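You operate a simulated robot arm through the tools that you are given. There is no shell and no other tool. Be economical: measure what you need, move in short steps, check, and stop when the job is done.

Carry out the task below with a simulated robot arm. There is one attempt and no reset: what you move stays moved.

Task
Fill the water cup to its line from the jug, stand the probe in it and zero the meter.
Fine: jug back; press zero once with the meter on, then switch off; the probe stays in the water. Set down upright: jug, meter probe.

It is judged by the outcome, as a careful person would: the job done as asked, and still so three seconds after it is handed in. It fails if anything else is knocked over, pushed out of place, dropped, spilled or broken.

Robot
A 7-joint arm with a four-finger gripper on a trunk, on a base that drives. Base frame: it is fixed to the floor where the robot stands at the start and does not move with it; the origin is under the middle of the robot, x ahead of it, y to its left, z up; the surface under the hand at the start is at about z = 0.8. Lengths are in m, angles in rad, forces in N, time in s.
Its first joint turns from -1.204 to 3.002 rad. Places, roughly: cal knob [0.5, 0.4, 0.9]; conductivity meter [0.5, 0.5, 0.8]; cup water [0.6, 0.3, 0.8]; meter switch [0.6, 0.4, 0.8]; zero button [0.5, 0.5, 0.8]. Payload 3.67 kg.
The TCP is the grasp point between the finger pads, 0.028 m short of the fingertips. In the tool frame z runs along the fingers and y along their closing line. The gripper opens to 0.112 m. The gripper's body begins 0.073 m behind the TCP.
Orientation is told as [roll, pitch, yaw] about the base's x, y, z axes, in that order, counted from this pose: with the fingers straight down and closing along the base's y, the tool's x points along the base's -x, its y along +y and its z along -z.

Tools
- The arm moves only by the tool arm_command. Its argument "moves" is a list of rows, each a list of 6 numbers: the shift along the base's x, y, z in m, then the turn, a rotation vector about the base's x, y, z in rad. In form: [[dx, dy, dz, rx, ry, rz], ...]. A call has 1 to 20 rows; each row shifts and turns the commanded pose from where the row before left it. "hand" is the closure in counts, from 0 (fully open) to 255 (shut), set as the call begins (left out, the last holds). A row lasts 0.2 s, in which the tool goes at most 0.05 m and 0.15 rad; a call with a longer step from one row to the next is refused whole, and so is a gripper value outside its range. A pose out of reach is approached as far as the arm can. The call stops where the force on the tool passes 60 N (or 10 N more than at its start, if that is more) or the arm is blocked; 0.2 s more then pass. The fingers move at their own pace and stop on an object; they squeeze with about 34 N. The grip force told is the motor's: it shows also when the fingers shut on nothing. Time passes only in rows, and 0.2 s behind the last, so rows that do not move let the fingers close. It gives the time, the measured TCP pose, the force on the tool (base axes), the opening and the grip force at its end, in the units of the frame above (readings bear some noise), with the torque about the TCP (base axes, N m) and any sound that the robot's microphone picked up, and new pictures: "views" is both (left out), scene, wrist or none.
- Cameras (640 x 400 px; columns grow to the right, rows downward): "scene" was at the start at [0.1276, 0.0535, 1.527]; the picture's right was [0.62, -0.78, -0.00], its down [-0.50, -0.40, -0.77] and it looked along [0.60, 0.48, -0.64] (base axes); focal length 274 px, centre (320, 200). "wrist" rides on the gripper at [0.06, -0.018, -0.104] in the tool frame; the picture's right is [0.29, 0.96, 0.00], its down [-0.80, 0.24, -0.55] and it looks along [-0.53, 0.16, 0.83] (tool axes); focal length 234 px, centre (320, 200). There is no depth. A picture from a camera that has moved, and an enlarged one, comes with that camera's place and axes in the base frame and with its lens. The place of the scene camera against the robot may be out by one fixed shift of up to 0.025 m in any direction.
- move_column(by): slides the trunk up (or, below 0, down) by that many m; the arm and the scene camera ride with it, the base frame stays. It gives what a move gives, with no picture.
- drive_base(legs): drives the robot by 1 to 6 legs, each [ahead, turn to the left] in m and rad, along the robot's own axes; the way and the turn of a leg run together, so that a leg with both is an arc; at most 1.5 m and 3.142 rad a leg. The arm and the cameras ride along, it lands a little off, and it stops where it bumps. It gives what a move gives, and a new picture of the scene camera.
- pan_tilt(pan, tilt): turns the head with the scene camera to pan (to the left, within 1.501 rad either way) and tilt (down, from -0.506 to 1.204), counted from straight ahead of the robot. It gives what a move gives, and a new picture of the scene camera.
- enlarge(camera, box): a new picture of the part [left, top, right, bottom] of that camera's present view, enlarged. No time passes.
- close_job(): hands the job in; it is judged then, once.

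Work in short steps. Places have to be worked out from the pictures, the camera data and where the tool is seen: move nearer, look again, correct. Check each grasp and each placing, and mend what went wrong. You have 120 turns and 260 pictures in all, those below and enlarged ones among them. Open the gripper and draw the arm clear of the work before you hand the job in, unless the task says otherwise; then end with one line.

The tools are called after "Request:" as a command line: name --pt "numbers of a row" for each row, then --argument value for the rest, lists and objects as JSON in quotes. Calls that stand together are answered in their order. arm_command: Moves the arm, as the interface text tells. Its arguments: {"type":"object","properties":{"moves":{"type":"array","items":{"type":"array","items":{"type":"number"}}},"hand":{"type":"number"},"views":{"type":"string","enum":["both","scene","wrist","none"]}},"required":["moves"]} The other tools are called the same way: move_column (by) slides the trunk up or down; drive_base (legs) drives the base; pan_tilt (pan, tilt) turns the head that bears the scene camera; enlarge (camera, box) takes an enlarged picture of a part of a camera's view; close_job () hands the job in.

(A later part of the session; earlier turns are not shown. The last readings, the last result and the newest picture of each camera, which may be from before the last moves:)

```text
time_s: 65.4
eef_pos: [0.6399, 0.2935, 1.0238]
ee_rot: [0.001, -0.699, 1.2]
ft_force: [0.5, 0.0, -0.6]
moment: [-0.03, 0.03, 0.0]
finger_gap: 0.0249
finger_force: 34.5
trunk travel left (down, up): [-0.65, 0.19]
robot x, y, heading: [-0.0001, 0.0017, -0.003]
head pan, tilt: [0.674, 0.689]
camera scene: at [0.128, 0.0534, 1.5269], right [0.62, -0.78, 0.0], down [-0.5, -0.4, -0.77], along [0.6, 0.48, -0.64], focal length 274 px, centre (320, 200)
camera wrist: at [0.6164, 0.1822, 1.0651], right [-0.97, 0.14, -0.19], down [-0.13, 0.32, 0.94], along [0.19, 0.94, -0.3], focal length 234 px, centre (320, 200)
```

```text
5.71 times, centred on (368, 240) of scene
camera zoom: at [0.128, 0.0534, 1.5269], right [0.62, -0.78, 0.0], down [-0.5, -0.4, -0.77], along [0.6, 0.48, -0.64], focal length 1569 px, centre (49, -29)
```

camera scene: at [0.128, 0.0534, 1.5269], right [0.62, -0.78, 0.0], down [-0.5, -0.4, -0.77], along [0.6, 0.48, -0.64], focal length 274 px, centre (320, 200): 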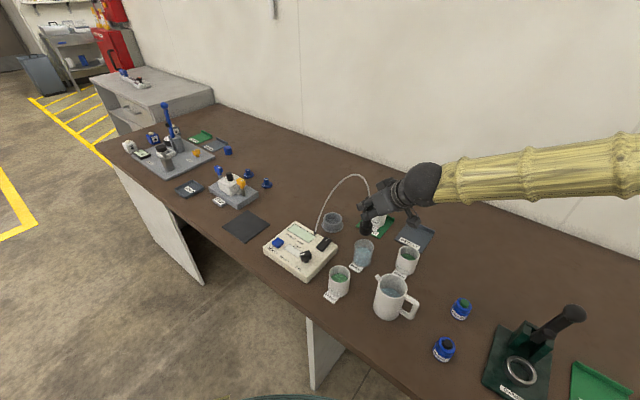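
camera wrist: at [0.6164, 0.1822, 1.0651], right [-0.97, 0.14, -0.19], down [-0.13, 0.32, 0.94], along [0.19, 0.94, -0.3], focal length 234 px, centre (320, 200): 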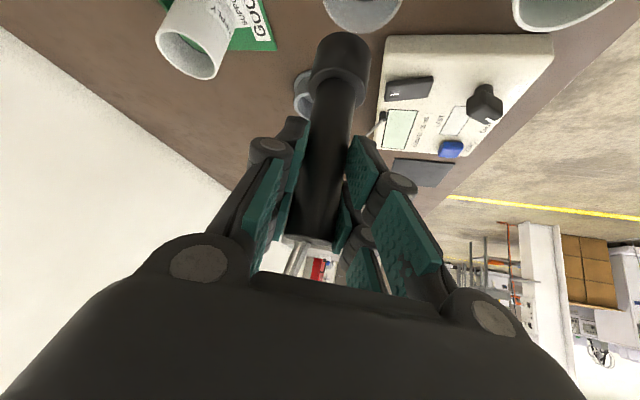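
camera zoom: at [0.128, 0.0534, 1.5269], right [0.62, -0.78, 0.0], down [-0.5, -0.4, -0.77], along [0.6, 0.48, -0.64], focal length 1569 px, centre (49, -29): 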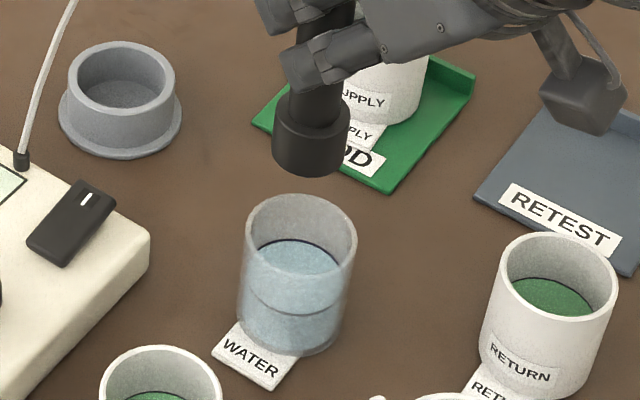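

I lower until the foot is just above the cup rim, where the comparison is direct.

Request:
arm_command --pt "0 0 -0.02 0 0 0" --pt "0 0 -0.02 0 0 0" --pt "0 0 0 0 0 0" --views "none"

Request:
enlarge --camera "scene" --box '[350, 215, 385, 275]'

```text
time_s: 66.2
eef_pos: [0.6417, 0.2946, 0.9849]
ee_rot: [0.0, -0.699, 1.2]
ft_force: [-0.4, 0.2, -1.0]
moment: [-0.01, -0.01, 0.0]
finger_gap: 0.0246
finger_force: 34.3
trunk travel left (down, up): [-0.65, 0.19]
robot x, y, heading: [-0.0002, -0.0025, 0.002]
head pan, tilt: [0.674, 0.689]
```

```text
6.67 times, centred on (368, 245) of scene
camera zoom: at [0.1277, 0.0531, 1.527], right [0.62, -0.78, 0.0], down [-0.5, -0.4, -0.77], along [0.6, 0.48, -0.64], focal length 1830 px, centre (3, -100)
```

zoom: 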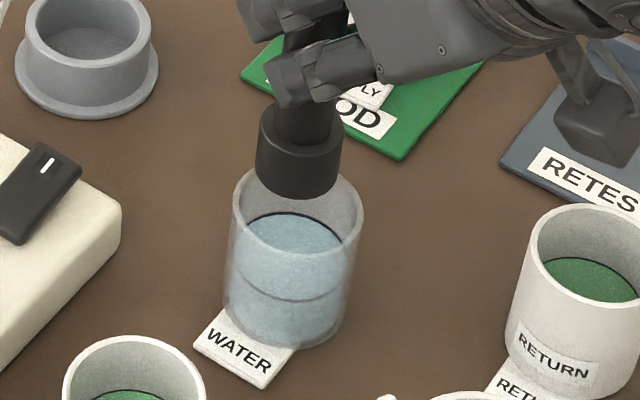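

Looks aligned (offset ≈2 mm). I correct that and lower another 15 mm, then recheck before entering.

Request:
arm_command --pt "0.0015 -0.0019 -0.008 0 0 0" --pt "0 0 -0.007 0 0 0" --pt "0 0 0 0 0 0" --views "none"

Request:
enlarge --camera "scene" --box '[353, 230, 378, 270]'

Request:
enlarge --camera "wrist" --box '[270, 0, 430, 100]'

```text
time_s: 67.0
eef_pos: [0.6426, 0.2913, 0.968]
ee_rot: [0.002, -0.697, 1.199]
ft_force: [-0.3, -0.3, -0.9]
moment: [-0.01, -0.01, 0.01]
finger_gap: 0.0248
finger_force: 33.7
trunk travel left (down, up): [-0.65, 0.19]
robot x, y, heading: [-0.0021, 0.0004, 0.0]
head pan, tilt: [0.674, 0.689]
```

```text
10.00 times, centred on (366, 250) of scene
camera zoom: at [0.1277, 0.0532, 1.527], right [0.62, -0.78, 0.0], down [-0.5, -0.4, -0.77], along [0.6, 0.48, -0.64], focal length 2745 px, centre (-135, -300)
```

zoom: 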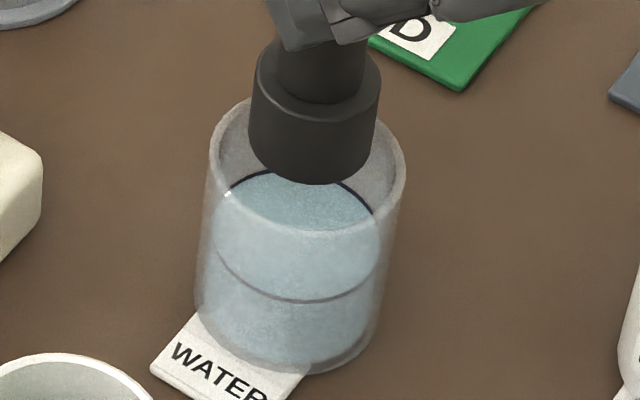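

```text
4.00 times, centred on (350, 50) of wrist
camera zoom: at [0.6184, 0.1799, 1.0104], right [-0.97, 0.14, -0.19], down [-0.13, 0.33, 0.94], along [0.19, 0.93, -0.3], focal length 937 px, centre (200, 800)
```

zoom: 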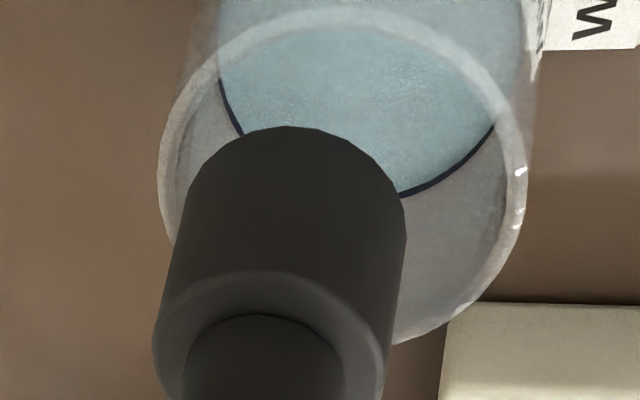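

The wrist view shows the foot ~6 mm too far in +x; combining both views I shift (−6, −3) mm and re-check.

Request:
arm_command --pt "-0.006 -0.003 0 0 0 0" --pt "0 0 -0.003 0 0 0" --pt "0 0 0 0 0 0" --views "none"

Request:
enlarge --camera "scene" --box '[353, 230, 378, 270]'

Request:
enlarge --camera "wrist" --box '[270, 0, 430, 100]'

```text
time_s: 67.8
eef_pos: [0.6348, 0.2885, 0.9668]
ee_rot: [0.001, -0.699, 1.197]
ft_force: [-0.2, 0.2, -0.7]
moment: [0.0, -0.01, 0.02]
finger_gap: 0.0246
finger_force: 34.0
trunk travel left (down, up): [-0.65, 0.19]
robot x, y, heading: [-0.0003, -0.0023, -0.0]
head pan, tilt: [0.674, 0.689]
```

```text
10.00 times, centred on (366, 250) of scene
camera zoom: at [0.1276, 0.0531, 1.527], right [0.62, -0.78, 0.0], down [-0.5, -0.4, -0.77], along [0.6, 0.48, -0.64], focal length 2745 px, centre (-135, -300)
```

zoom: 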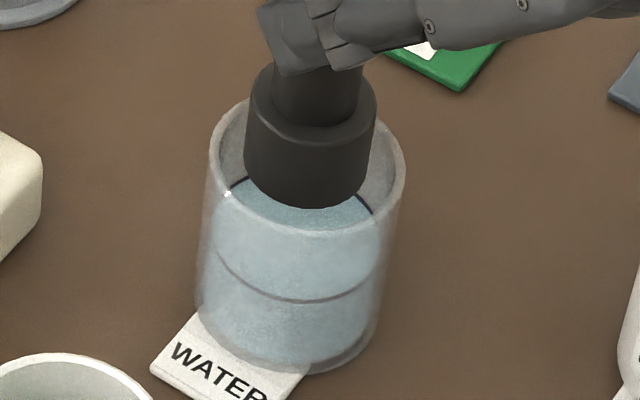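

```text
4.00 times, centred on (350, 50) of wrist
camera zoom: at [0.612, 0.177, 1.0073], right [-0.97, 0.14, -0.19], down [-0.13, 0.33, 0.94], along [0.19, 0.94, -0.3], focal length 937 px, centre (200, 800)
```

zoom: 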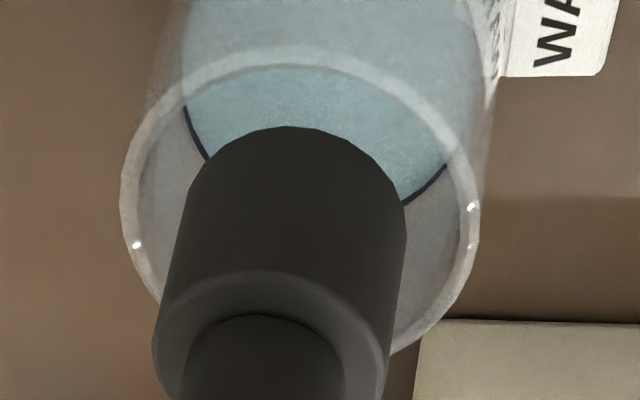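

Now centred within a couple of mm in both views. I lower 12 mm into the mouth and check for contact.

Request:
arm_command --pt "0 0 -0.004 0 0 0" --pt "0 0 -0.004 0 0 0" --pt "0 0 -0.004 0 0 0" --pt "0 0 0 0 0 0" --views "none"

Request:
enlarge --camera "scene" --box '[353, 230, 378, 270]'

Request:
enlarge --camera "wrist" --box '[270, 0, 430, 100]'

```text
time_s: 68.8
eef_pos: [0.6372, 0.2884, 0.9553]
ee_rot: [-0.001, -0.698, 1.198]
ft_force: [-0.8, -0.5, -0.8]
moment: [-0.03, -0.03, 0.0]
finger_gap: 0.0251
finger_force: 34.2
trunk travel left (down, up): [-0.65, 0.19]
robot x, y, heading: [-0.0015, 0.0005, -0.002]
head pan, tilt: [0.674, 0.689]
```

```text
10.00 times, centred on (366, 250) of scene
camera zoom: at [0.1277, 0.0534, 1.527], right [0.62, -0.78, 0.0], down [-0.5, -0.4, -0.77], along [0.6, 0.48, -0.64], focal length 2745 px, centre (-135, -300)
```

zoom: 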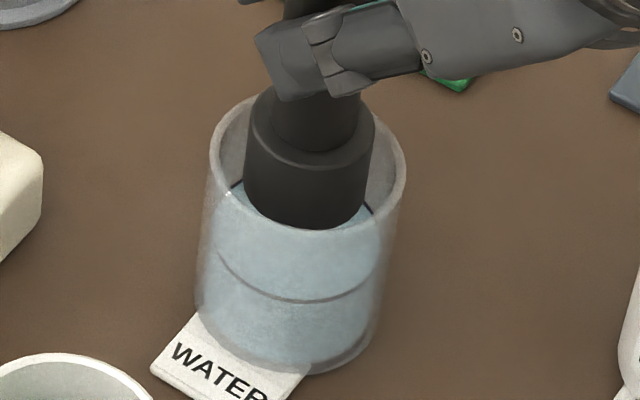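

```text
4.00 times, centred on (350, 50) of wrist
camera zoom: at [0.6131, 0.177, 0.9958], right [-0.97, 0.14, -0.19], down [-0.13, 0.33, 0.94], along [0.19, 0.93, -0.3], focal length 937 px, centre (200, 800)
```

zoom: 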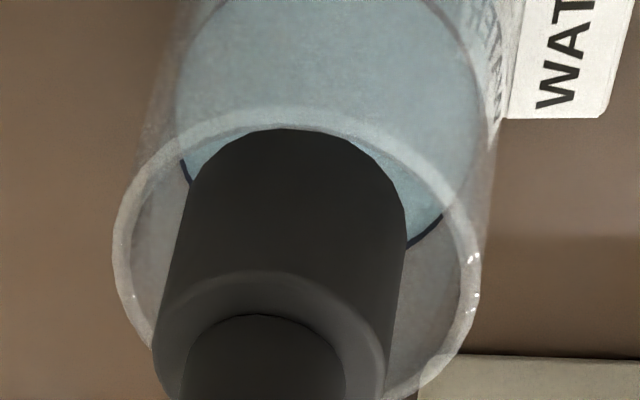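

The foot is inside the mouth, well centred on all sides. I continue down 4 cm slowly.

Request:
arm_command --pt "0 0 -0.008 0 0 0" --pt "0 0 -0.008 0 0 0" --pt "0 0 -0.008 0 0 0" --pt "0 0 -0.008 0 0 0" --pt "0 0 -0.006 0 0 0" --pt "0 0 0 0 0 0" --views "none"

Request:
enlarge --camera "scene" --box '[340, 220, 390, 275]'

```text
time_s: 70.2
eef_pos: [0.6377, 0.2905, 0.9181]
ee_rot: [0.001, -0.698, 1.199]
ft_force: [0.5, -0.8, -1.4]
moment: [-0.01, -0.02, -0.01]
finger_gap: 0.0251
finger_force: 33.6
trunk travel left (down, up): [-0.65, 0.19]
robot x, y, heading: [-0.0024, -0.0037, 0.0]
head pan, tilt: [0.674, 0.689]
```

```text
7.27 times, centred on (365, 248) of scene
camera zoom: at [0.1277, 0.0534, 1.527], right [0.62, -0.78, 0.0], down [-0.5, -0.4, -0.77], along [0.6, 0.48, -0.64], focal length 1997 px, centre (-7, -146)
```

zoom: 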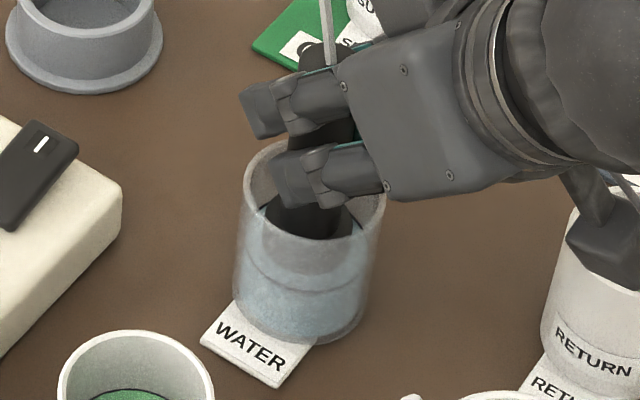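

No contact yet; I lower in 3 mm steps until the cup floor is felt.

Request:
arm_command --pt "0 0 -0.004 0 0 0" --pt "0 0 -0.003 0 0 0" --pt "0 0 -0.003 0 0 0" --pt "0 0 0 0 0 0" --views "none"

```text
time_s: 71.2
eef_pos: [0.6364, 0.2887, 0.9078]
ee_rot: [0.0, -0.699, 1.199]
ft_force: [-0.3, 0.0, -0.2]
moment: [0.01, 0.02, 0.04]
finger_gap: 0.0249
finger_force: 33.8
trunk travel left (down, up): [-0.65, 0.19]
robot x, y, heading: [0.0007, -0.0009, 0.004]
head pan, tilt: [0.674, 0.689]
```

Request:
arm_command --pt "0 0 -0.002 0 0 0" --pt "0 0 -0.002 0 0 0" --pt "0 0 0 0 0 0" --views "none"

Request:
enlarge --camera "scene" --box '[340, 220, 390, 275]'

```text
time_s: 72.0
eef_pos: [0.636, 0.2891, 0.9041]
ee_rot: [-0.002, -0.699, 1.202]
ft_force: [0.8, 2.3, 5.2]
moment: [0.03, 0.01, -0.06]
finger_gap: 0.0246
finger_force: 33.9
trunk travel left (down, up): [-0.65, 0.19]
robot x, y, heading: [0.0012, 0.0039, 0.001]
head pan, tilt: [0.674, 0.689]
```

```text
7.27 times, centred on (365, 248) of scene
camera zoom: at [0.1273, 0.0534, 1.5271], right [0.62, -0.78, 0.0], down [-0.5, -0.4, -0.77], along [0.6, 0.48, -0.64], focal length 1997 px, centre (-7, -146)
```

zoom: 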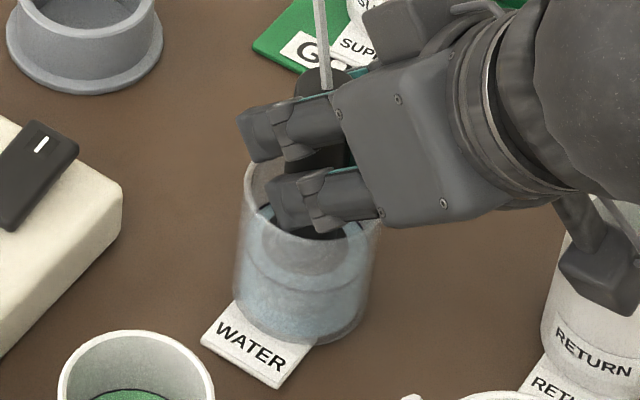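

Floor contact (≈5 N) at z=0.904. I open partially, check the probe stands, then back out along the tool axis.

Request:
arm_command --pt "0 0 0 0 0 0" --pt "0 0 0 0 0 0" --pt "0 0 0 0 0 0" --hand 140 --views "wrist"

Request:
enlarge --camera "scene" --box '[340, 210, 390, 275]'

```text
time_s: 72.8
eef_pos: [0.6366, 0.289, 0.902]
ee_rot: [0.0, -0.698, 1.2]
ft_force: [-0.7, 0.3, 0.3]
moment: [0.0, 0.01, 0.01]
finger_gap: 0.0516
finger_force: 1.9
trunk travel left (down, up): [-0.65, 0.19]
robot x, y, heading: [0.0001, -0.0, -0.001]
head pan, tilt: [0.674, 0.689]
camera wrist: at [0.6126, 0.1769, 0.9438], right [-0.97, 0.14, -0.19], down [-0.13, 0.33, 0.94], along [0.19, 0.94, -0.3], focal length 234 px, centre (320, 200)
```

wrist: 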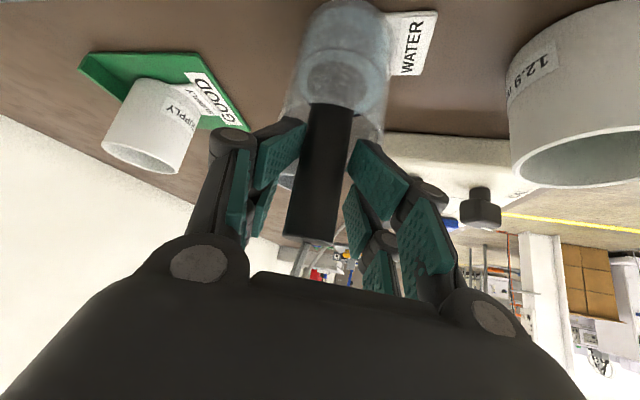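

```text
6.15 times, centred on (365, 242) of scene
camera zoom: at [0.1279, 0.0534, 1.5269], right [0.62, -0.78, 0.0], down [-0.5, -0.4, -0.77], along [0.6, 0.48, -0.64], focal length 1690 px, centre (43, -62)
```

zoom: 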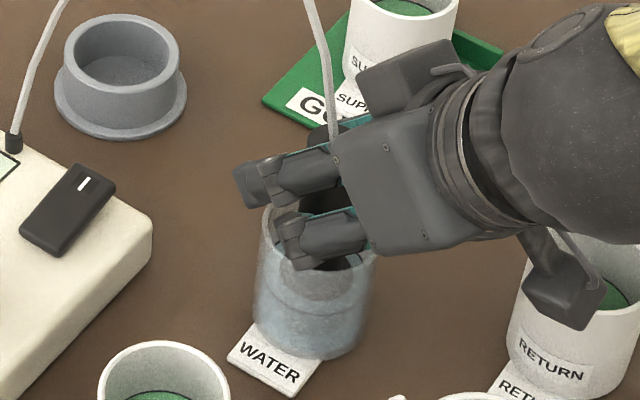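

The probe stands freely. Backing out along the tool axis.

Request:
arm_command --pt "-0.0035 -0.009 0.0115 0 0 0" --pt "-0.007 -0.018 0.023 0 0 0" --pt "-0.007 -0.018 0.023 0 0 0" --pt "-0.007 -0.018 0.023 0 0 0" --pt "-0.007 -0.018 0.023 0 0 0" --pt "0 0 0.03 0 0 0" --pt "0 0 0.03 0 0 0" --pt "0 0 0 0 0 0"

Request:
enlarge --camera "scene" --box '[320, 190, 400, 280]'

```text
time_s: 74.6
eef_pos: [0.6046, 0.2072, 1.0648]
ee_rot: [0.0, -0.696, 1.199]
ft_force: [0.0, 1.5, -0.8]
moment: [-0.01, -0.03, 0.04]
finger_gap: 0.0503
finger_force: 0.0
trunk travel left (down, up): [-0.65, 0.19]
robot x, y, heading: [0.0022, 0.0017, 0.005]
head pan, tilt: [0.674, 0.689]
camera scene: at [0.1285, 0.0539, 1.5268], right [0.62, -0.78, 0.0], down [-0.5, -0.4, -0.77], along [0.6, 0.48, -0.64], focal length 274 px, centre (320, 200)
camera wrist: at [0.5802, 0.0951, 1.1066], right [-0.97, 0.14, -0.18], down [-0.13, 0.33, 0.94], along [0.19, 0.93, -0.3], focal length 234 px, centre (320, 200)
```

scene: 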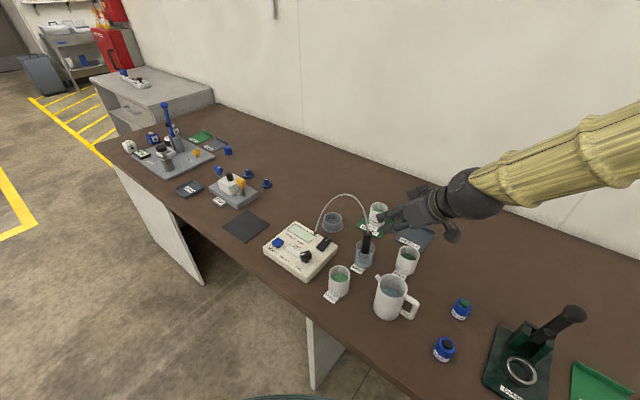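
wrist: 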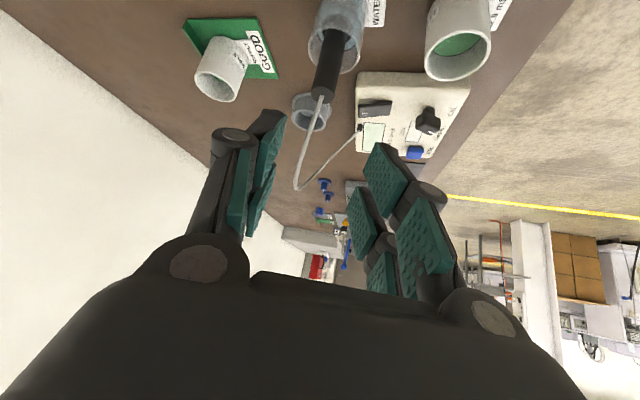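

```text
4.44 times, centred on (360, 235) of scene
camera zoom: at [0.1285, 0.0539, 1.5268], right [0.62, -0.78, 0.0], down [-0.5, -0.4, -0.77], along [0.6, 0.48, -0.64], focal length 1220 px, centre (142, 44)
```

zoom: 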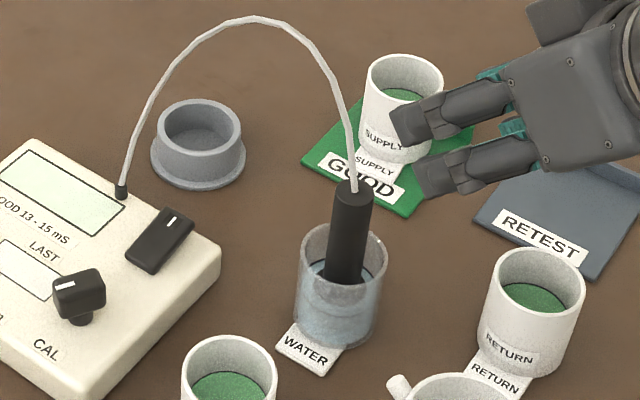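

The probe stands upright in the water. Now the meter: I look closely at the rocker switch and button.

Request:
enlarge --camera "scene" --box '[308, 228, 340, 260]'

Request:
enlarge --camera "wrist" --box '[340, 60, 480, 170]'

```text
12.50 times, centred on (324, 244) of scene
camera zoom: at [0.1285, 0.0539, 1.5268], right [0.62, -0.78, 0.0], down [-0.5, -0.4, -0.77], along [0.6, 0.48, -0.64], focal length 3432 px, centre (270, -350)
```

zoom: 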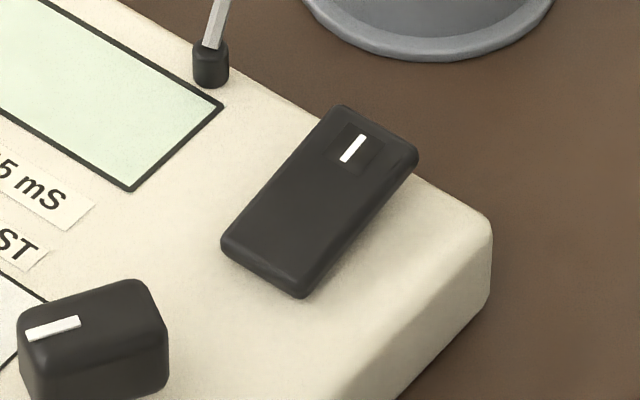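

```text
3.64 times, centred on (410, 115) of wrist
camera zoom: at [0.5802, 0.0951, 1.1066], right [-0.97, 0.14, -0.18], down [-0.13, 0.33, 0.94], along [0.19, 0.93, -0.3], focal length 852 px, centre (-7, 509)
```

zoom: 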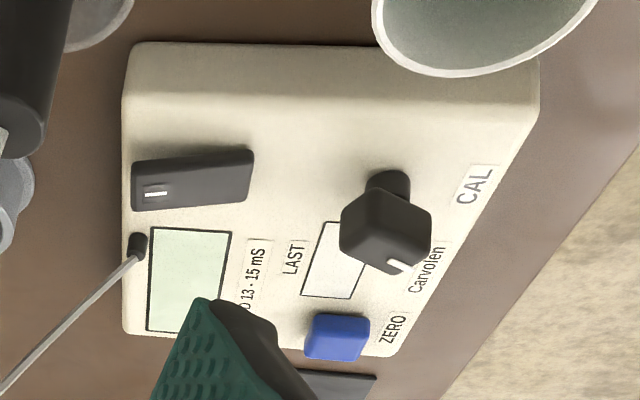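

The "I"-marked (+x) end of the rocker stands raised, so the meter is off; pressing that end should turn it on. I bring the closed gripper over the meter, tool vertical at yaw 0 for a look.

Request:
arm_command --pt "-0.02 0 0.02 -0.1305 0.0507 0" --pt "-0.02 0 0.02 -0.1305 0.0507 0" --pt "-0.02 0.01 0.01 -0.1305 0.0507 0" --pt "-0.02 0.02 0 -0.1305 0.0507 0" --pt "-0.02 0.02 0 -0.1305 0.0507 0" --pt "-0.01 0.025 0 0 0 -0.15" --pt "0 0.025 0 0 0 -0.15" --pt "0 0.025 0 0 0 -0.15" --pt "0 0.025 0 0 0 -0.15" --pt "0 0.025 0 0 0 -0.15" --pt "0 0.025 0 0 0 -0.15" --pt "0 0.02 0 0 0 -0.15" --pt "0 0 0 0 0 -0.15" --pt "0 0 0 0 0 0" --hand 255

```text
time_s: 76.9
eef_pos: [0.5354, 0.3613, 1.2059]
ee_rot: [0.105, -0.071, 0.359]
ft_force: [-0.6, -0.1, 0.1]
moment: [-0.01, -0.02, 0.02]
finger_gap: 0.0002
finger_force: 33.7
trunk travel left (down, up): [-0.65, 0.19]
robot x, y, heading: [-0.0006, -0.0016, 0.001]
head pan, tilt: [0.674, 0.689]
stopped in row 11: the arm was blocked; the commanded pose is now the measured one
camera scene: at [0.1278, 0.0533, 1.527], right [0.62, -0.78, 0.0], down [-0.5, -0.4, -0.77], along [0.6, 0.48, -0.64], focal length 274 px, centre (320, 200)
camera wrist: at [0.4827, 0.3112, 1.3018], right [-0.61, 0.79, 0.08], down [0.64, 0.43, 0.63], along [0.46, 0.44, -0.77], focal length 234 px, centre (320, 200)
```

scene: 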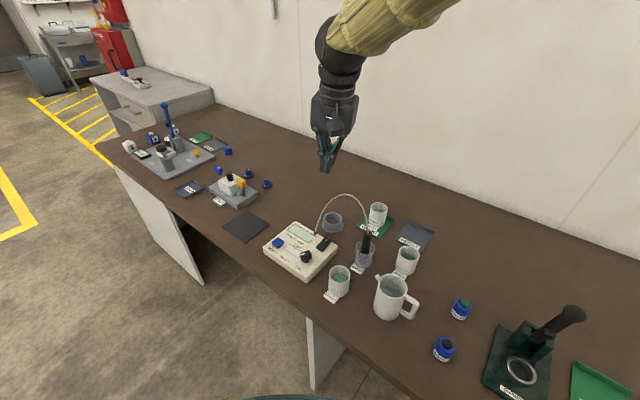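
wrist: 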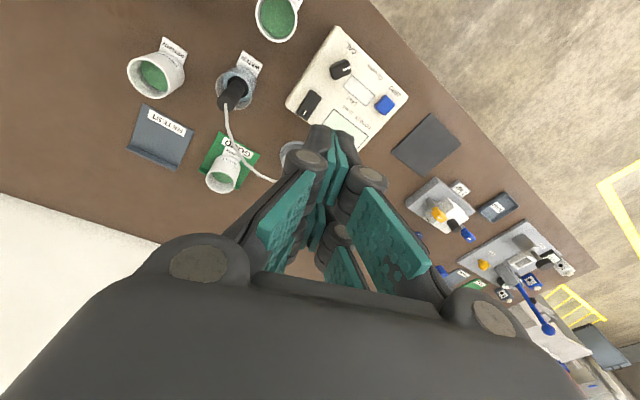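

The arm got blocked by itself mid-reorientation but everything on the table is intact. I straighten the tool in small turns here, high up.

Request:
arm_command --pt "0 0 0 0 0 -0.12" --pt "0 0 0 0 0 -0.12" --pt "0 0 0 0 0 -0.119" --pt "0 0 0 0 0.071 0" --pt "0 0 0 -0.105 0 0" --pt "0 0 0 0 0 0"

```text
time_s: 78.5
eef_pos: [0.5583, 0.3374, 1.274]
ee_rot: [0.111, -0.01, -0.042]
ft_force: [-0.2, -0.2, 0.0]
moment: [0.01, 0.0, 0.02]
finger_gap: 0.0001
finger_force: 34.3
trunk travel left (down, up): [-0.65, 0.19]
robot x, y, heading: [0.0006, 0.001, 0.002]
head pan, tilt: [0.674, 0.689]
stopped in row 6: the arm was blocked; the commanded pose is now the measured one
camera scene: at [0.1274, 0.0527, 1.527], right [0.62, -0.78, 0.0], down [-0.5, -0.4, -0.77], along [0.6, 0.48, -0.64], focal length 274 px, centre (320, 200)
camera wrist: at [0.4964, 0.3101, 1.3752], right [-0.25, 0.96, 0.1], down [0.8, 0.14, 0.58], along [0.55, 0.23, -0.8], focal length 234 px, centre (320, 200)
```

scene: 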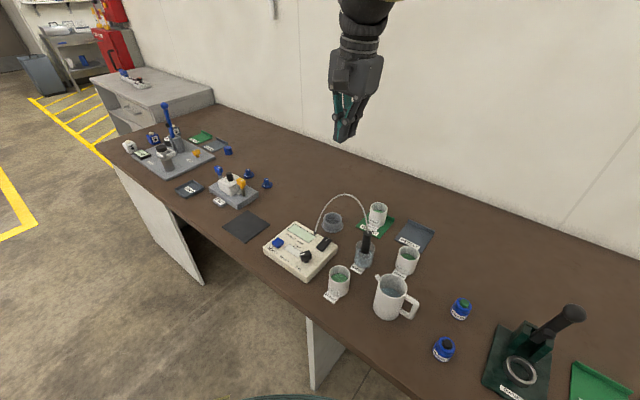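
wrist: 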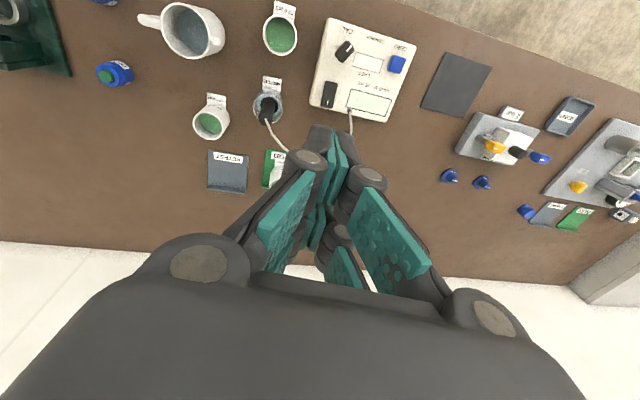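

The arm is moving between postures; I head gently toward the known good starting pose (0.455, 0.289, 1.21).

Request:
arm_command --pt "-0.02 -0.01 -0.01 0 0 0" --pt "-0.02 -0.01 -0.01 -0.05 0 0.02" --pt "-0.02 -0.01 -0.015 -0.06 0.01 0.022" --pt "-0.02 -0.01 -0.015 0 0 0" --pt "-0.02 -0.005 -0.01 0 0 0" --pt "0 0 0 0 0 0" --views "scene"

```text
time_s: 79.9
eef_pos: [0.4613, 0.2924, 1.2081]
ee_rot: [0.019, 0.04, -0.006]
ft_force: [-0.5, -0.9, 0.1]
moment: [-0.02, 0.0, 0.0]
finger_gap: 0.0
finger_force: 33.9
trunk travel left (down, up): [-0.65, 0.19]
robot x, y, heading: [0.0033, 0.0005, 0.001]
head pan, tilt: [0.674, 0.689]
camera scene: at [0.1282, 0.0539, 1.5288], right [0.62, -0.78, 0.0], down [-0.49, -0.38, -0.78], along [0.62, 0.49, -0.62], focal length 274 px, centre (320, 200)
```

scene: 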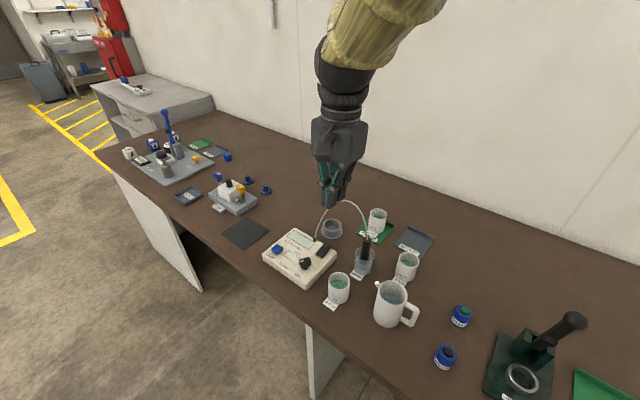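

The scene camera axes shifted slightly — the elbow may be touching the head. I check the state with a rest row.

Request:
arm_command --pt "0 0 0 0 0 0" --views "both"

```text
time_s: 80.3
eef_pos: [0.4617, 0.2917, 1.2069]
ee_rot: [0.019, 0.04, -0.003]
ft_force: [-0.1, 0.3, -0.9]
moment: [-0.02, 0.02, -0.01]
finger_gap: 0.0
finger_force: 33.9
trunk travel left (down, up): [-0.65, 0.19]
robot x, y, heading: [-0.0007, -0.0011, 0.005]
head pan, tilt: [0.674, 0.689]
camera scene: at [0.1279, 0.0545, 1.5293], right [0.63, -0.78, 0.0], down [-0.48, -0.39, -0.79], along [0.61, 0.49, -0.61], focal length 274 px, centre (320, 200)
camera wrist: at [0.4056, 0.2721, 1.3133], right [-0.28, 0.96, 0.03], down [0.82, 0.22, 0.53], along [0.5, 0.17, -0.85], focal length 234 px, centre (320, 200)
```

scene: 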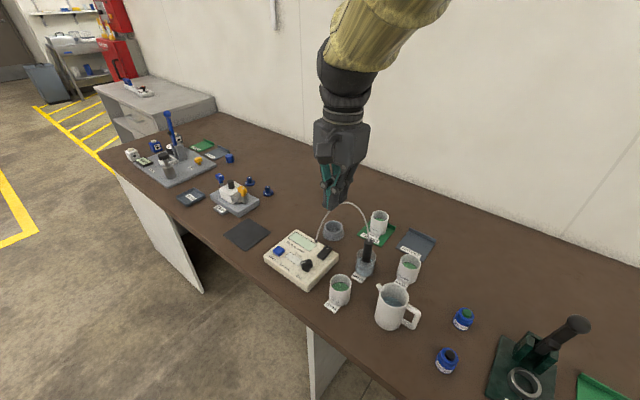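
wrist: 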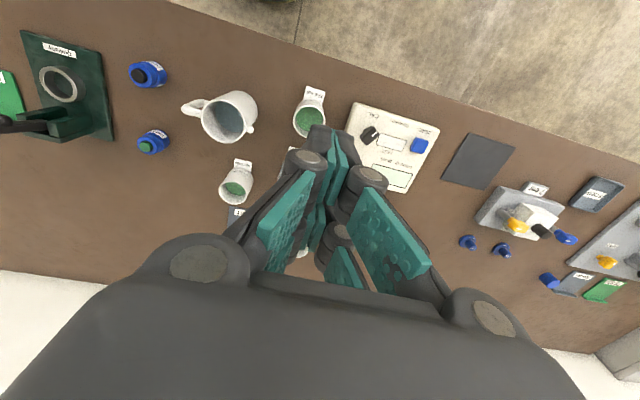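

The elbow is leaning on the head. I extend the arm forward and down over the meter, which should draw the elbow away.

Request:
arm_command --pt "0.015 0.02 -0.02 0 0 0" --pt "0.015 0.025 -0.03 0 0 0" --pt "0.01 0.025 -0.03 0 0 0" --pt "0.01 0.025 -0.03 0 0 0" --pt "0 0 0 0 0 0"

```text
time_s: 81.3
eef_pos: [0.5493, 0.3574, 1.1975]
ee_rot: [0.128, -0.025, -0.068]
ft_force: [1.0, -0.4, 0.1]
moment: [0.02, 0.01, 0.01]
finger_gap: 0.0
finger_force: 33.9
trunk travel left (down, up): [-0.65, 0.19]
robot x, y, heading: [-0.0027, 0.0001, 0.003]
head pan, tilt: [0.674, 0.689]
stopped in row 4: the arm was blocked; the commanded pose is now the measured one
camera scene: at [0.1294, 0.0528, 1.5269], right [0.62, -0.78, 0.0], down [-0.5, -0.4, -0.77], along [0.6, 0.48, -0.64], focal length 274 px, centre (320, 200)
camera wrist: at [0.4854, 0.3301, 1.2966], right [-0.23, 0.97, 0.11], down [0.79, 0.11, 0.6], along [0.57, 0.23, -0.79], focal length 234 px, centre (320, 200)
```

scene: 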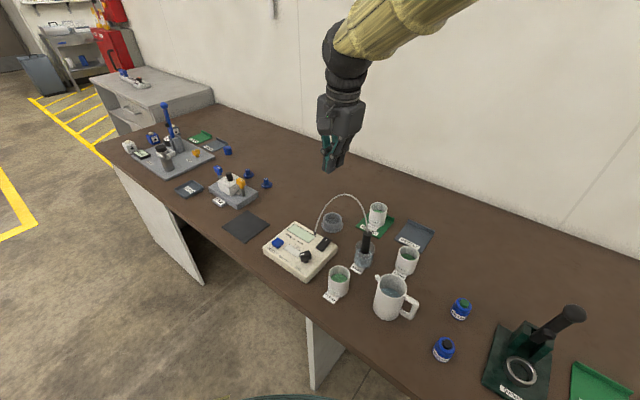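
wrist: 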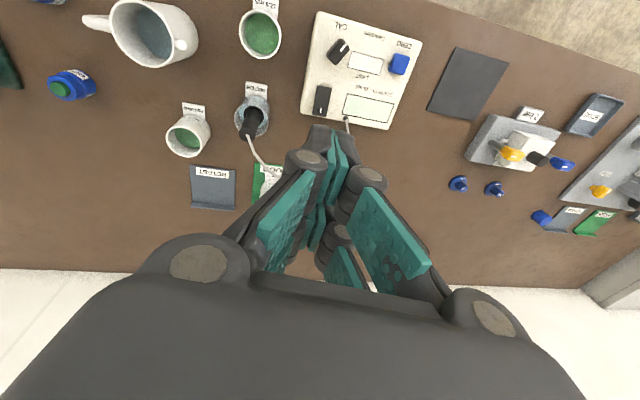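

The arm seems caught in an awkward elbow-up posture. I back up along the way it came (turning yaw positive, toward −y), staying high.

Request:
arm_command --pt "0 -0.02 0 0 0 0.1" --pt "0 -0.03 0 0 0 0.14" --pt "0 -0.03 0 -0.04 0 0.14" --pt "0 -0.03 0 -0.04 0 0.14" --pt "0 -0.03 0 -0.04 0 0.14" --pt "0 0 0 0 0 0"

```text
time_s: 82.7
eef_pos: [0.5475, 0.2214, 1.2005]
ee_rot: [0.015, 0.018, 0.595]
ft_force: [0.0, -0.3, -0.6]
moment: [-0.02, -0.01, 0.03]
finger_gap: 0.0
finger_force: 33.8
trunk travel left (down, up): [-0.65, 0.19]
robot x, y, heading: [-0.0005, -0.0011, 0.001]
head pan, tilt: [0.674, 0.689]
camera scene: at [0.128, 0.0542, 1.5269], right [0.62, -0.78, 0.0], down [-0.5, -0.4, -0.77], along [0.6, 0.48, -0.64], focal length 274 px, centre (320, 200)
camera wrist: at [0.5109, 0.1717, 1.3045], right [-0.78, 0.63, 0.02], down [0.54, 0.64, 0.54], along [0.33, 0.43, -0.84], focal length 234 px, centre (320, 200)
```

scene: 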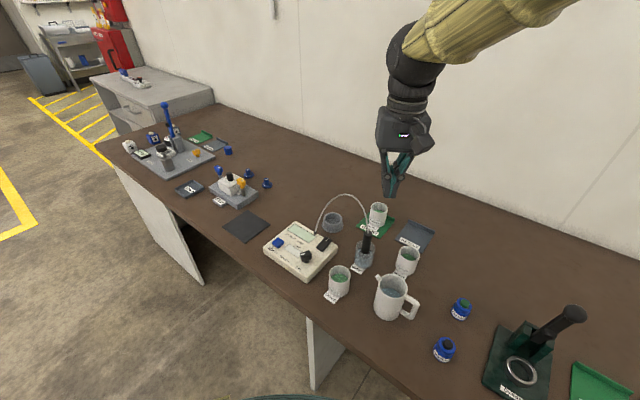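
wrist: 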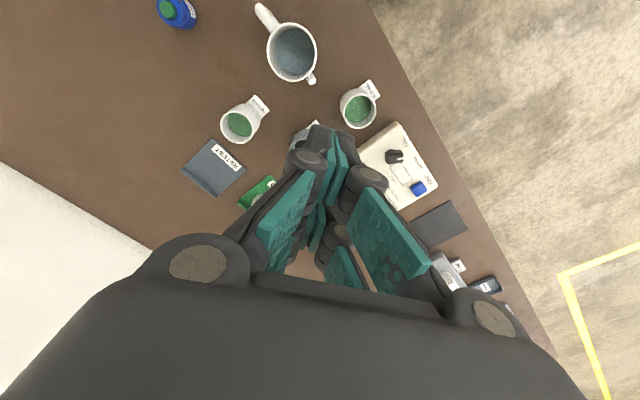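

Tracking is good here. I descend (lower TCP should draw the elbow away from the head) and edge toward the meter.

Request:
arm_command --pt "-0.005 0.005 -0.04 0 0 0" --pt "-0.005 0.01 -0.04 0 0 0" --pt "-0.005 0.01 -0.04 0 0 0" --pt "0 0.02 -0.03 0 0 0" --pt "0 0.02 0 0 0 0" --pt "0 0.02 0 0 0 0" --pt "0 0.02 0 0 0 0" --pt "0 0 0 0 0 0"

```text
time_s: 84.2
eef_pos: [0.5721, 0.2941, 1.1253]
ee_rot: [0.111, -0.067, 0.52]
ft_force: [0.2, -0.2, 0.4]
moment: [0.04, 0.02, 0.0]
finger_gap: 0.0
finger_force: 33.9
trunk travel left (down, up): [-0.65, 0.19]
robot x, y, heading: [0.0017, 0.0024, -0.001]
head pan, tilt: [0.674, 0.689]
stopped in row 7: the arm was blocked; the commanded pose is now the measured one
camera scene: at [0.1292, 0.0531, 1.5268], right [0.62, -0.78, 0.0], down [-0.5, -0.4, -0.77], along [0.6, 0.48, -0.64], focal length 274 px, centre (320, 200)
camera wrist: at [0.5296, 0.2357, 1.2219], right [-0.73, 0.68, 0.09], down [0.57, 0.53, 0.63], along [0.38, 0.51, -0.77], focal length 234 px, centre (320, 200)
```

scene: 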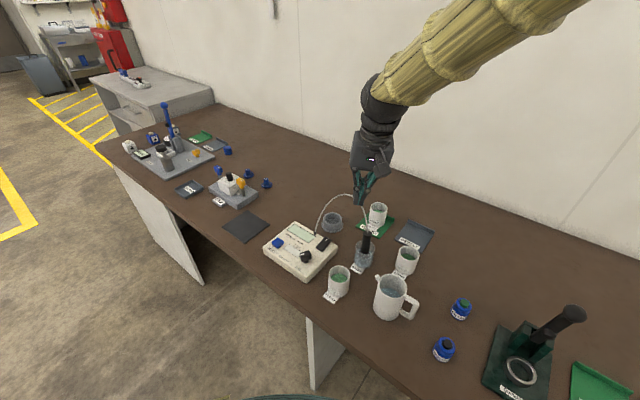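
wrist: 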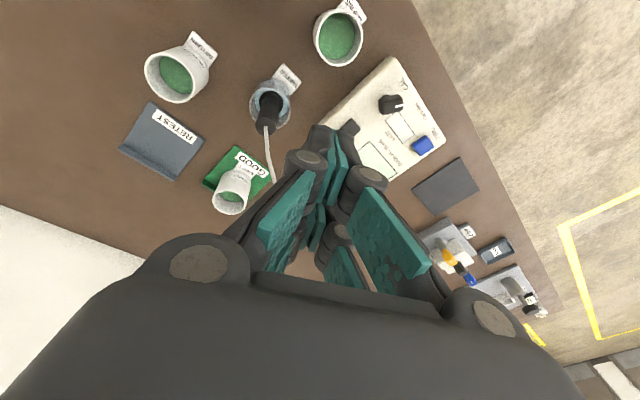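

Blocked again by the elbow near the head. I'll retreat to the last good pose, then reposition the base (back 0.15 m, turn left 0.3) to give the arm room.

Request:
arm_command --pt "-0.005 -0.02 0.03 0 0 0" --pt "-0.005 -0.025 0.03 -0.05 0.03 0" --pt "-0.01 -0.03 0.025 -0.05 0.03 0.05" --pt "0 -0.02 0.01 0 0 0" --pt "0 0 0 0 0 0" --views "none"

Request:
drive_base --legs '[[-0.15, 0], [0, 0.3]]'

```text
time_s: 85.4
eef_pos: [0.5469, 0.2003, 1.2196]
ee_rot: [0.053, 0.039, 0.575]
ft_force: [-0.2, 0.5, -0.5]
moment: [-0.02, 0.01, 0.0]
finger_gap: 0.0
finger_force: 34.3
trunk travel left (down, up): [-0.65, 0.19]
robot x, y, heading: [-0.0044, -0.0014, -0.001]
head pan, tilt: [0.674, 0.689]
```

```text
time_s: 87.8
eef_pos: [0.3125, 0.3528, 1.2196]
ee_rot: [0.053, 0.037, 0.876]
ft_force: [0.6, -0.3, -0.1]
moment: [-0.02, -0.01, 0.02]
finger_gap: 0.0002
finger_force: 34.2
trunk travel left (down, up): [-0.65, 0.19]
robot x, y, heading: [-0.1533, -0.0006, 0.298]
head pan, tilt: [0.674, 0.689]
camera scene: at [-0.0459, 0.0863, 1.527], right [0.83, -0.56, 0.0], down [-0.36, -0.53, -0.77], along [0.44, 0.64, -0.64], focal length 274 px, centre (320, 200)
```

scene: 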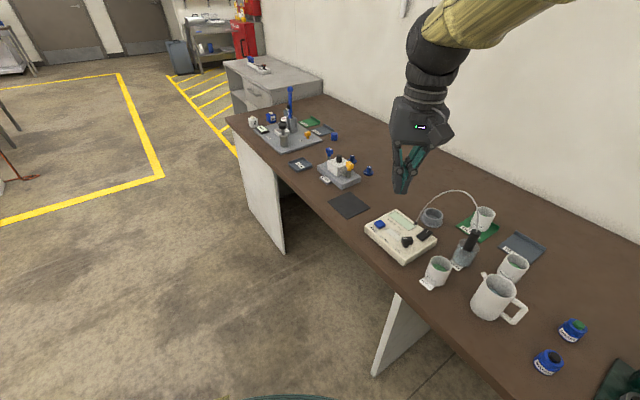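

Base moved as intended. I extend the arm toward the meter, easing yaw down.

Request:
arm_command --pt "0.02 0 -0.01 -0.02 -0.02 0" --pt "0.025 0 -0.02 -0.02 -0.02 -0.05" --pt "0.025 0 -0.025 -0.01 0 -0.1" --pt "0.025 0.005 -0.025 0 0 -0.1" --pt "0.025 0.005 -0.025 0 0 -0.1" --pt "0.02 0.005 -0.025 0 0 -0.1" --pt "0 0 -0.02 0 0 -0.1" --pt "0 0 0 0 0 0"

```text
time_s: 89.8
eef_pos: [0.4772, 0.3522, 1.1044]
ee_rot: [0.069, 0.041, 0.274]
ft_force: [0.0, -1.1, -0.2]
moment: [-0.03, 0.02, -0.02]
finger_gap: 0.0002
finger_force: 33.9
trunk travel left (down, up): [-0.65, 0.19]
robot x, y, heading: [-0.1534, -0.0024, 0.303]
head pan, tilt: [0.674, 0.689]
stopped in row 8: the arm was blocked; the commanded pose is now the measured one
camera scene: at [-0.0453, 0.0849, 1.527], right [0.83, -0.56, 0.0], down [-0.36, -0.52, -0.77], along [0.44, 0.64, -0.64], focal length 274 px, centre (320, 200)
camera wrist: at [0.4315, 0.3128, 1.2088], right [-0.53, 0.84, 0.08], down [0.73, 0.42, 0.54], along [0.42, 0.34, -0.84], focal length 234 px, centre (320, 200)
```

scene: 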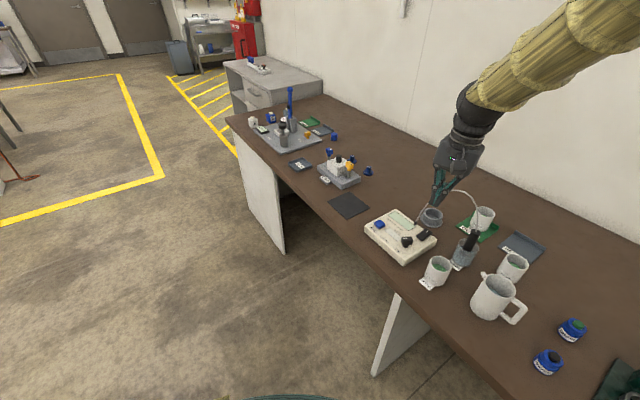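
wrist: 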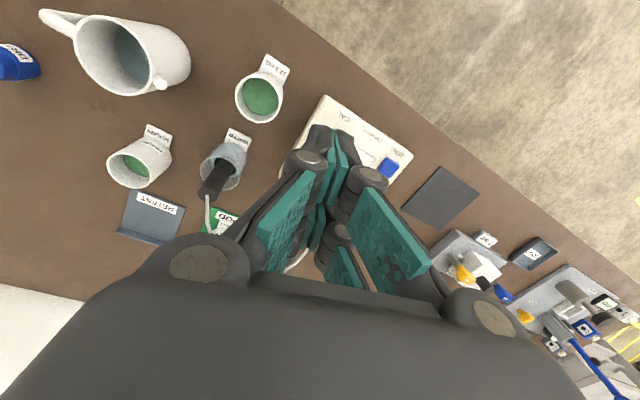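

Still getting blocked in this elbow-up posture. I go back, then return to the known-good hand attitude (relative heading 1.2, tilted 0.7) used for the probe.

Request:
arm_command --pt "-0.02 0 0.02 0 0 0.1" --pt "-0.03 0 0.02 -0.02 -0.02 0.12" --pt "-0.03 0 0.02 -0.02 -0.02 0.12" --pt "-0.03 0 0.02 0 0 0.12" --pt "-0.03 0 0.02 0 0 0.14" --pt "-0.02 0 0.01 0 0 0.14" --pt "0 0 0 0 0 0.14" --pt "0 0 0 0 0 0.14" --pt "0 0 0 0 0 0.14" --pt "0 0 0 0 0 0" --views "none"

Request:
arm_command --pt "0 0 0 0.12 -0.015 0" --pt "0 0 0 0.12 -0.015 0" --pt "0 0 -0.02 0.12 -0.015 0" --pt "0 0 -0.03 0.12 -0.015 0" --pt "0 0 -0.03 0.12 -0.015 0" --pt "0 0 -0.03 0.1 -0.015 0" --pt "0 0 0 0 0 0"

```text
time_s: 92.0
eef_pos: [0.3157, 0.3543, 1.2129]
ee_rot: [0.01, 0.023, 1.438]
ft_force: [-0.6, 0.4, -0.7]
moment: [0.01, 0.02, -0.01]
finger_gap: 0.0
finger_force: 33.3
trunk travel left (down, up): [-0.65, 0.19]
robot x, y, heading: [-0.1493, 0.0011, 0.298]
head pan, tilt: [0.674, 0.689]
```

```text
time_s: 93.6
eef_pos: [0.3133, 0.3536, 1.1037]
ee_rot: [0.013, -0.684, 1.435]
ft_force: [0.3, -0.2, 0.2]
moment: [0.0, 0.0, 0.0]
finger_gap: 0.0
finger_force: 34.3
trunk travel left (down, up): [-0.65, 0.19]
robot x, y, heading: [-0.1524, 0.0007, 0.299]
head pan, tilt: [0.674, 0.689]
camera scene: at [-0.0464, 0.0852, 1.5271], right [0.83, -0.56, 0.0], down [-0.36, -0.52, -0.77], along [0.44, 0.64, -0.64], focal length 274 px, centre (320, 200)
camera wrist: at [0.3184, 0.2405, 1.1453], right [-0.98, -0.1, -0.17], down [-0.2, 0.29, 0.94], along [-0.04, 0.95, -0.31], focal length 234 px, centre (320, 200)
```

scene: 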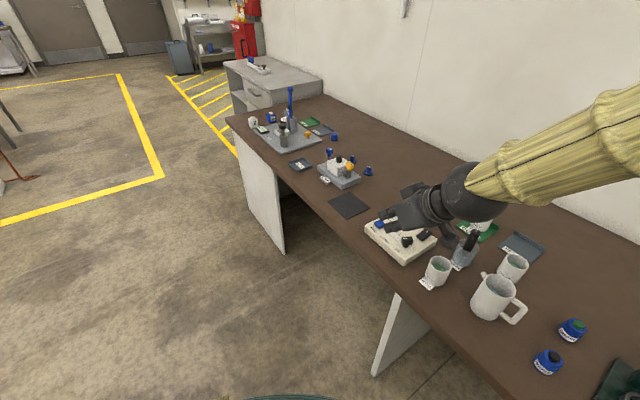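
wrist: 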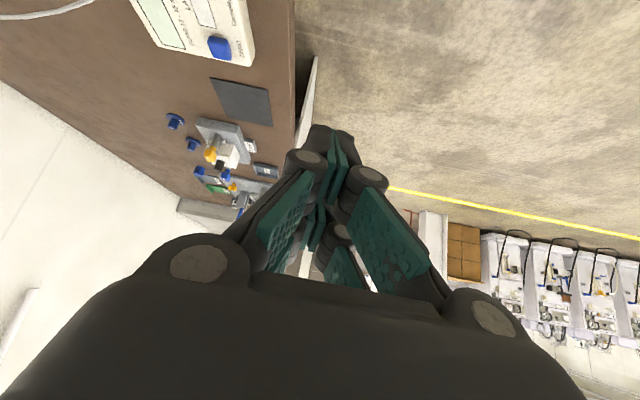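

Here the arm tracks perfectly again, elbow low. I'll keep this attitude and move the base to the left of its place, facing right, so the tool will point along (+x,+y) at the meter, away from the cable.

Request:
drive_base --legs '[[0, 1.27], [0.48, 0], [0, -2.07]]'

```text
time_s: 104.6
eef_pos: [0.4231, 0.3457, 1.1029]
ee_rot: [0.015, -0.682, 0.573]
ft_force: [-0.1, 0.0, -0.8]
moment: [0.01, 0.01, 0.01]
finger_gap: 0.0003
finger_force: 33.8
trunk travel left (down, up): [-0.65, 0.19]
robot x, y, heading: [-0.1492, 0.4677, -0.559]
head pan, tilt: [0.674, 0.689]
camera scene: at [-0.0123, 0.4524, 1.527], right [0.11, -0.99, 0.0], down [-0.63, -0.07, -0.77], along [0.77, 0.08, -0.64], focal length 274 px, centre (320, 200)
```

scene: 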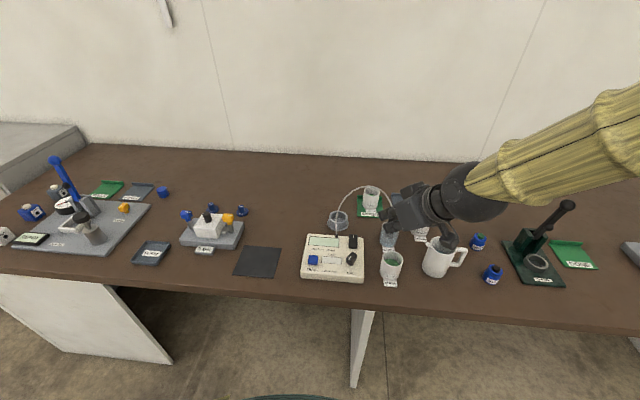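

Good: heading is now 0.573 and the meter is clearly in view. I take close looks with both cameras.

Request:
enlarge --camera "scene" --box '[290, 170, 410, 290]'

Request:
enlarge --camera "wrist" --box '[120, 0, 520, 240]'

```text
3.33 times, centred on (350, 230) of scene
camera zoom: at [-0.0123, 0.4524, 1.527], right [0.11, -0.99, 0.0], down [-0.63, -0.07, -0.77], along [0.77, 0.08, -0.64], focal length 915 px, centre (220, 100)
```

zoom: 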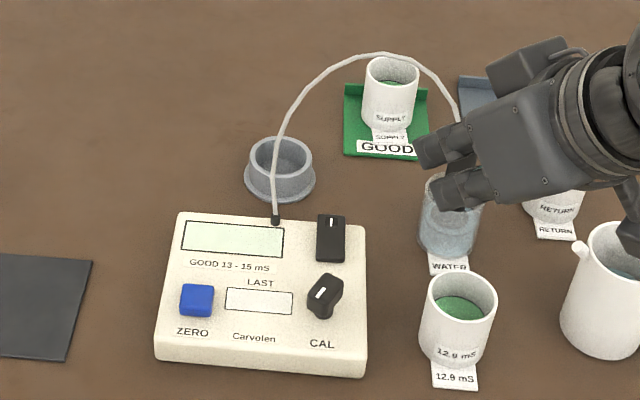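

```text
1.60 times, centred on (320, 120) of wrist
camera zoom: at [0.3399, 0.2687, 1.1451], right [-0.71, 0.68, -0.17], down [0.1, 0.34, 0.94], along [0.69, 0.65, -0.31], focal length 375 px, centre (320, 328)
```

zoom: 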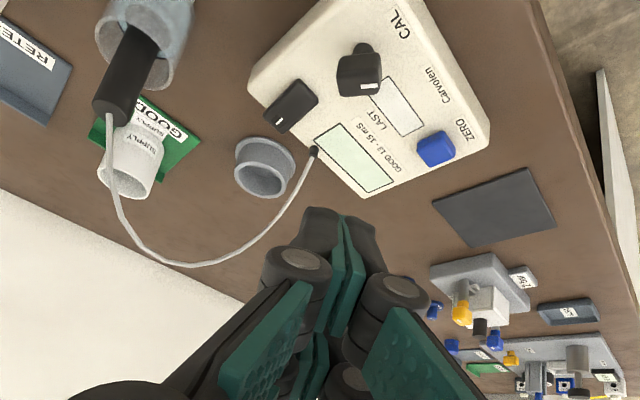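

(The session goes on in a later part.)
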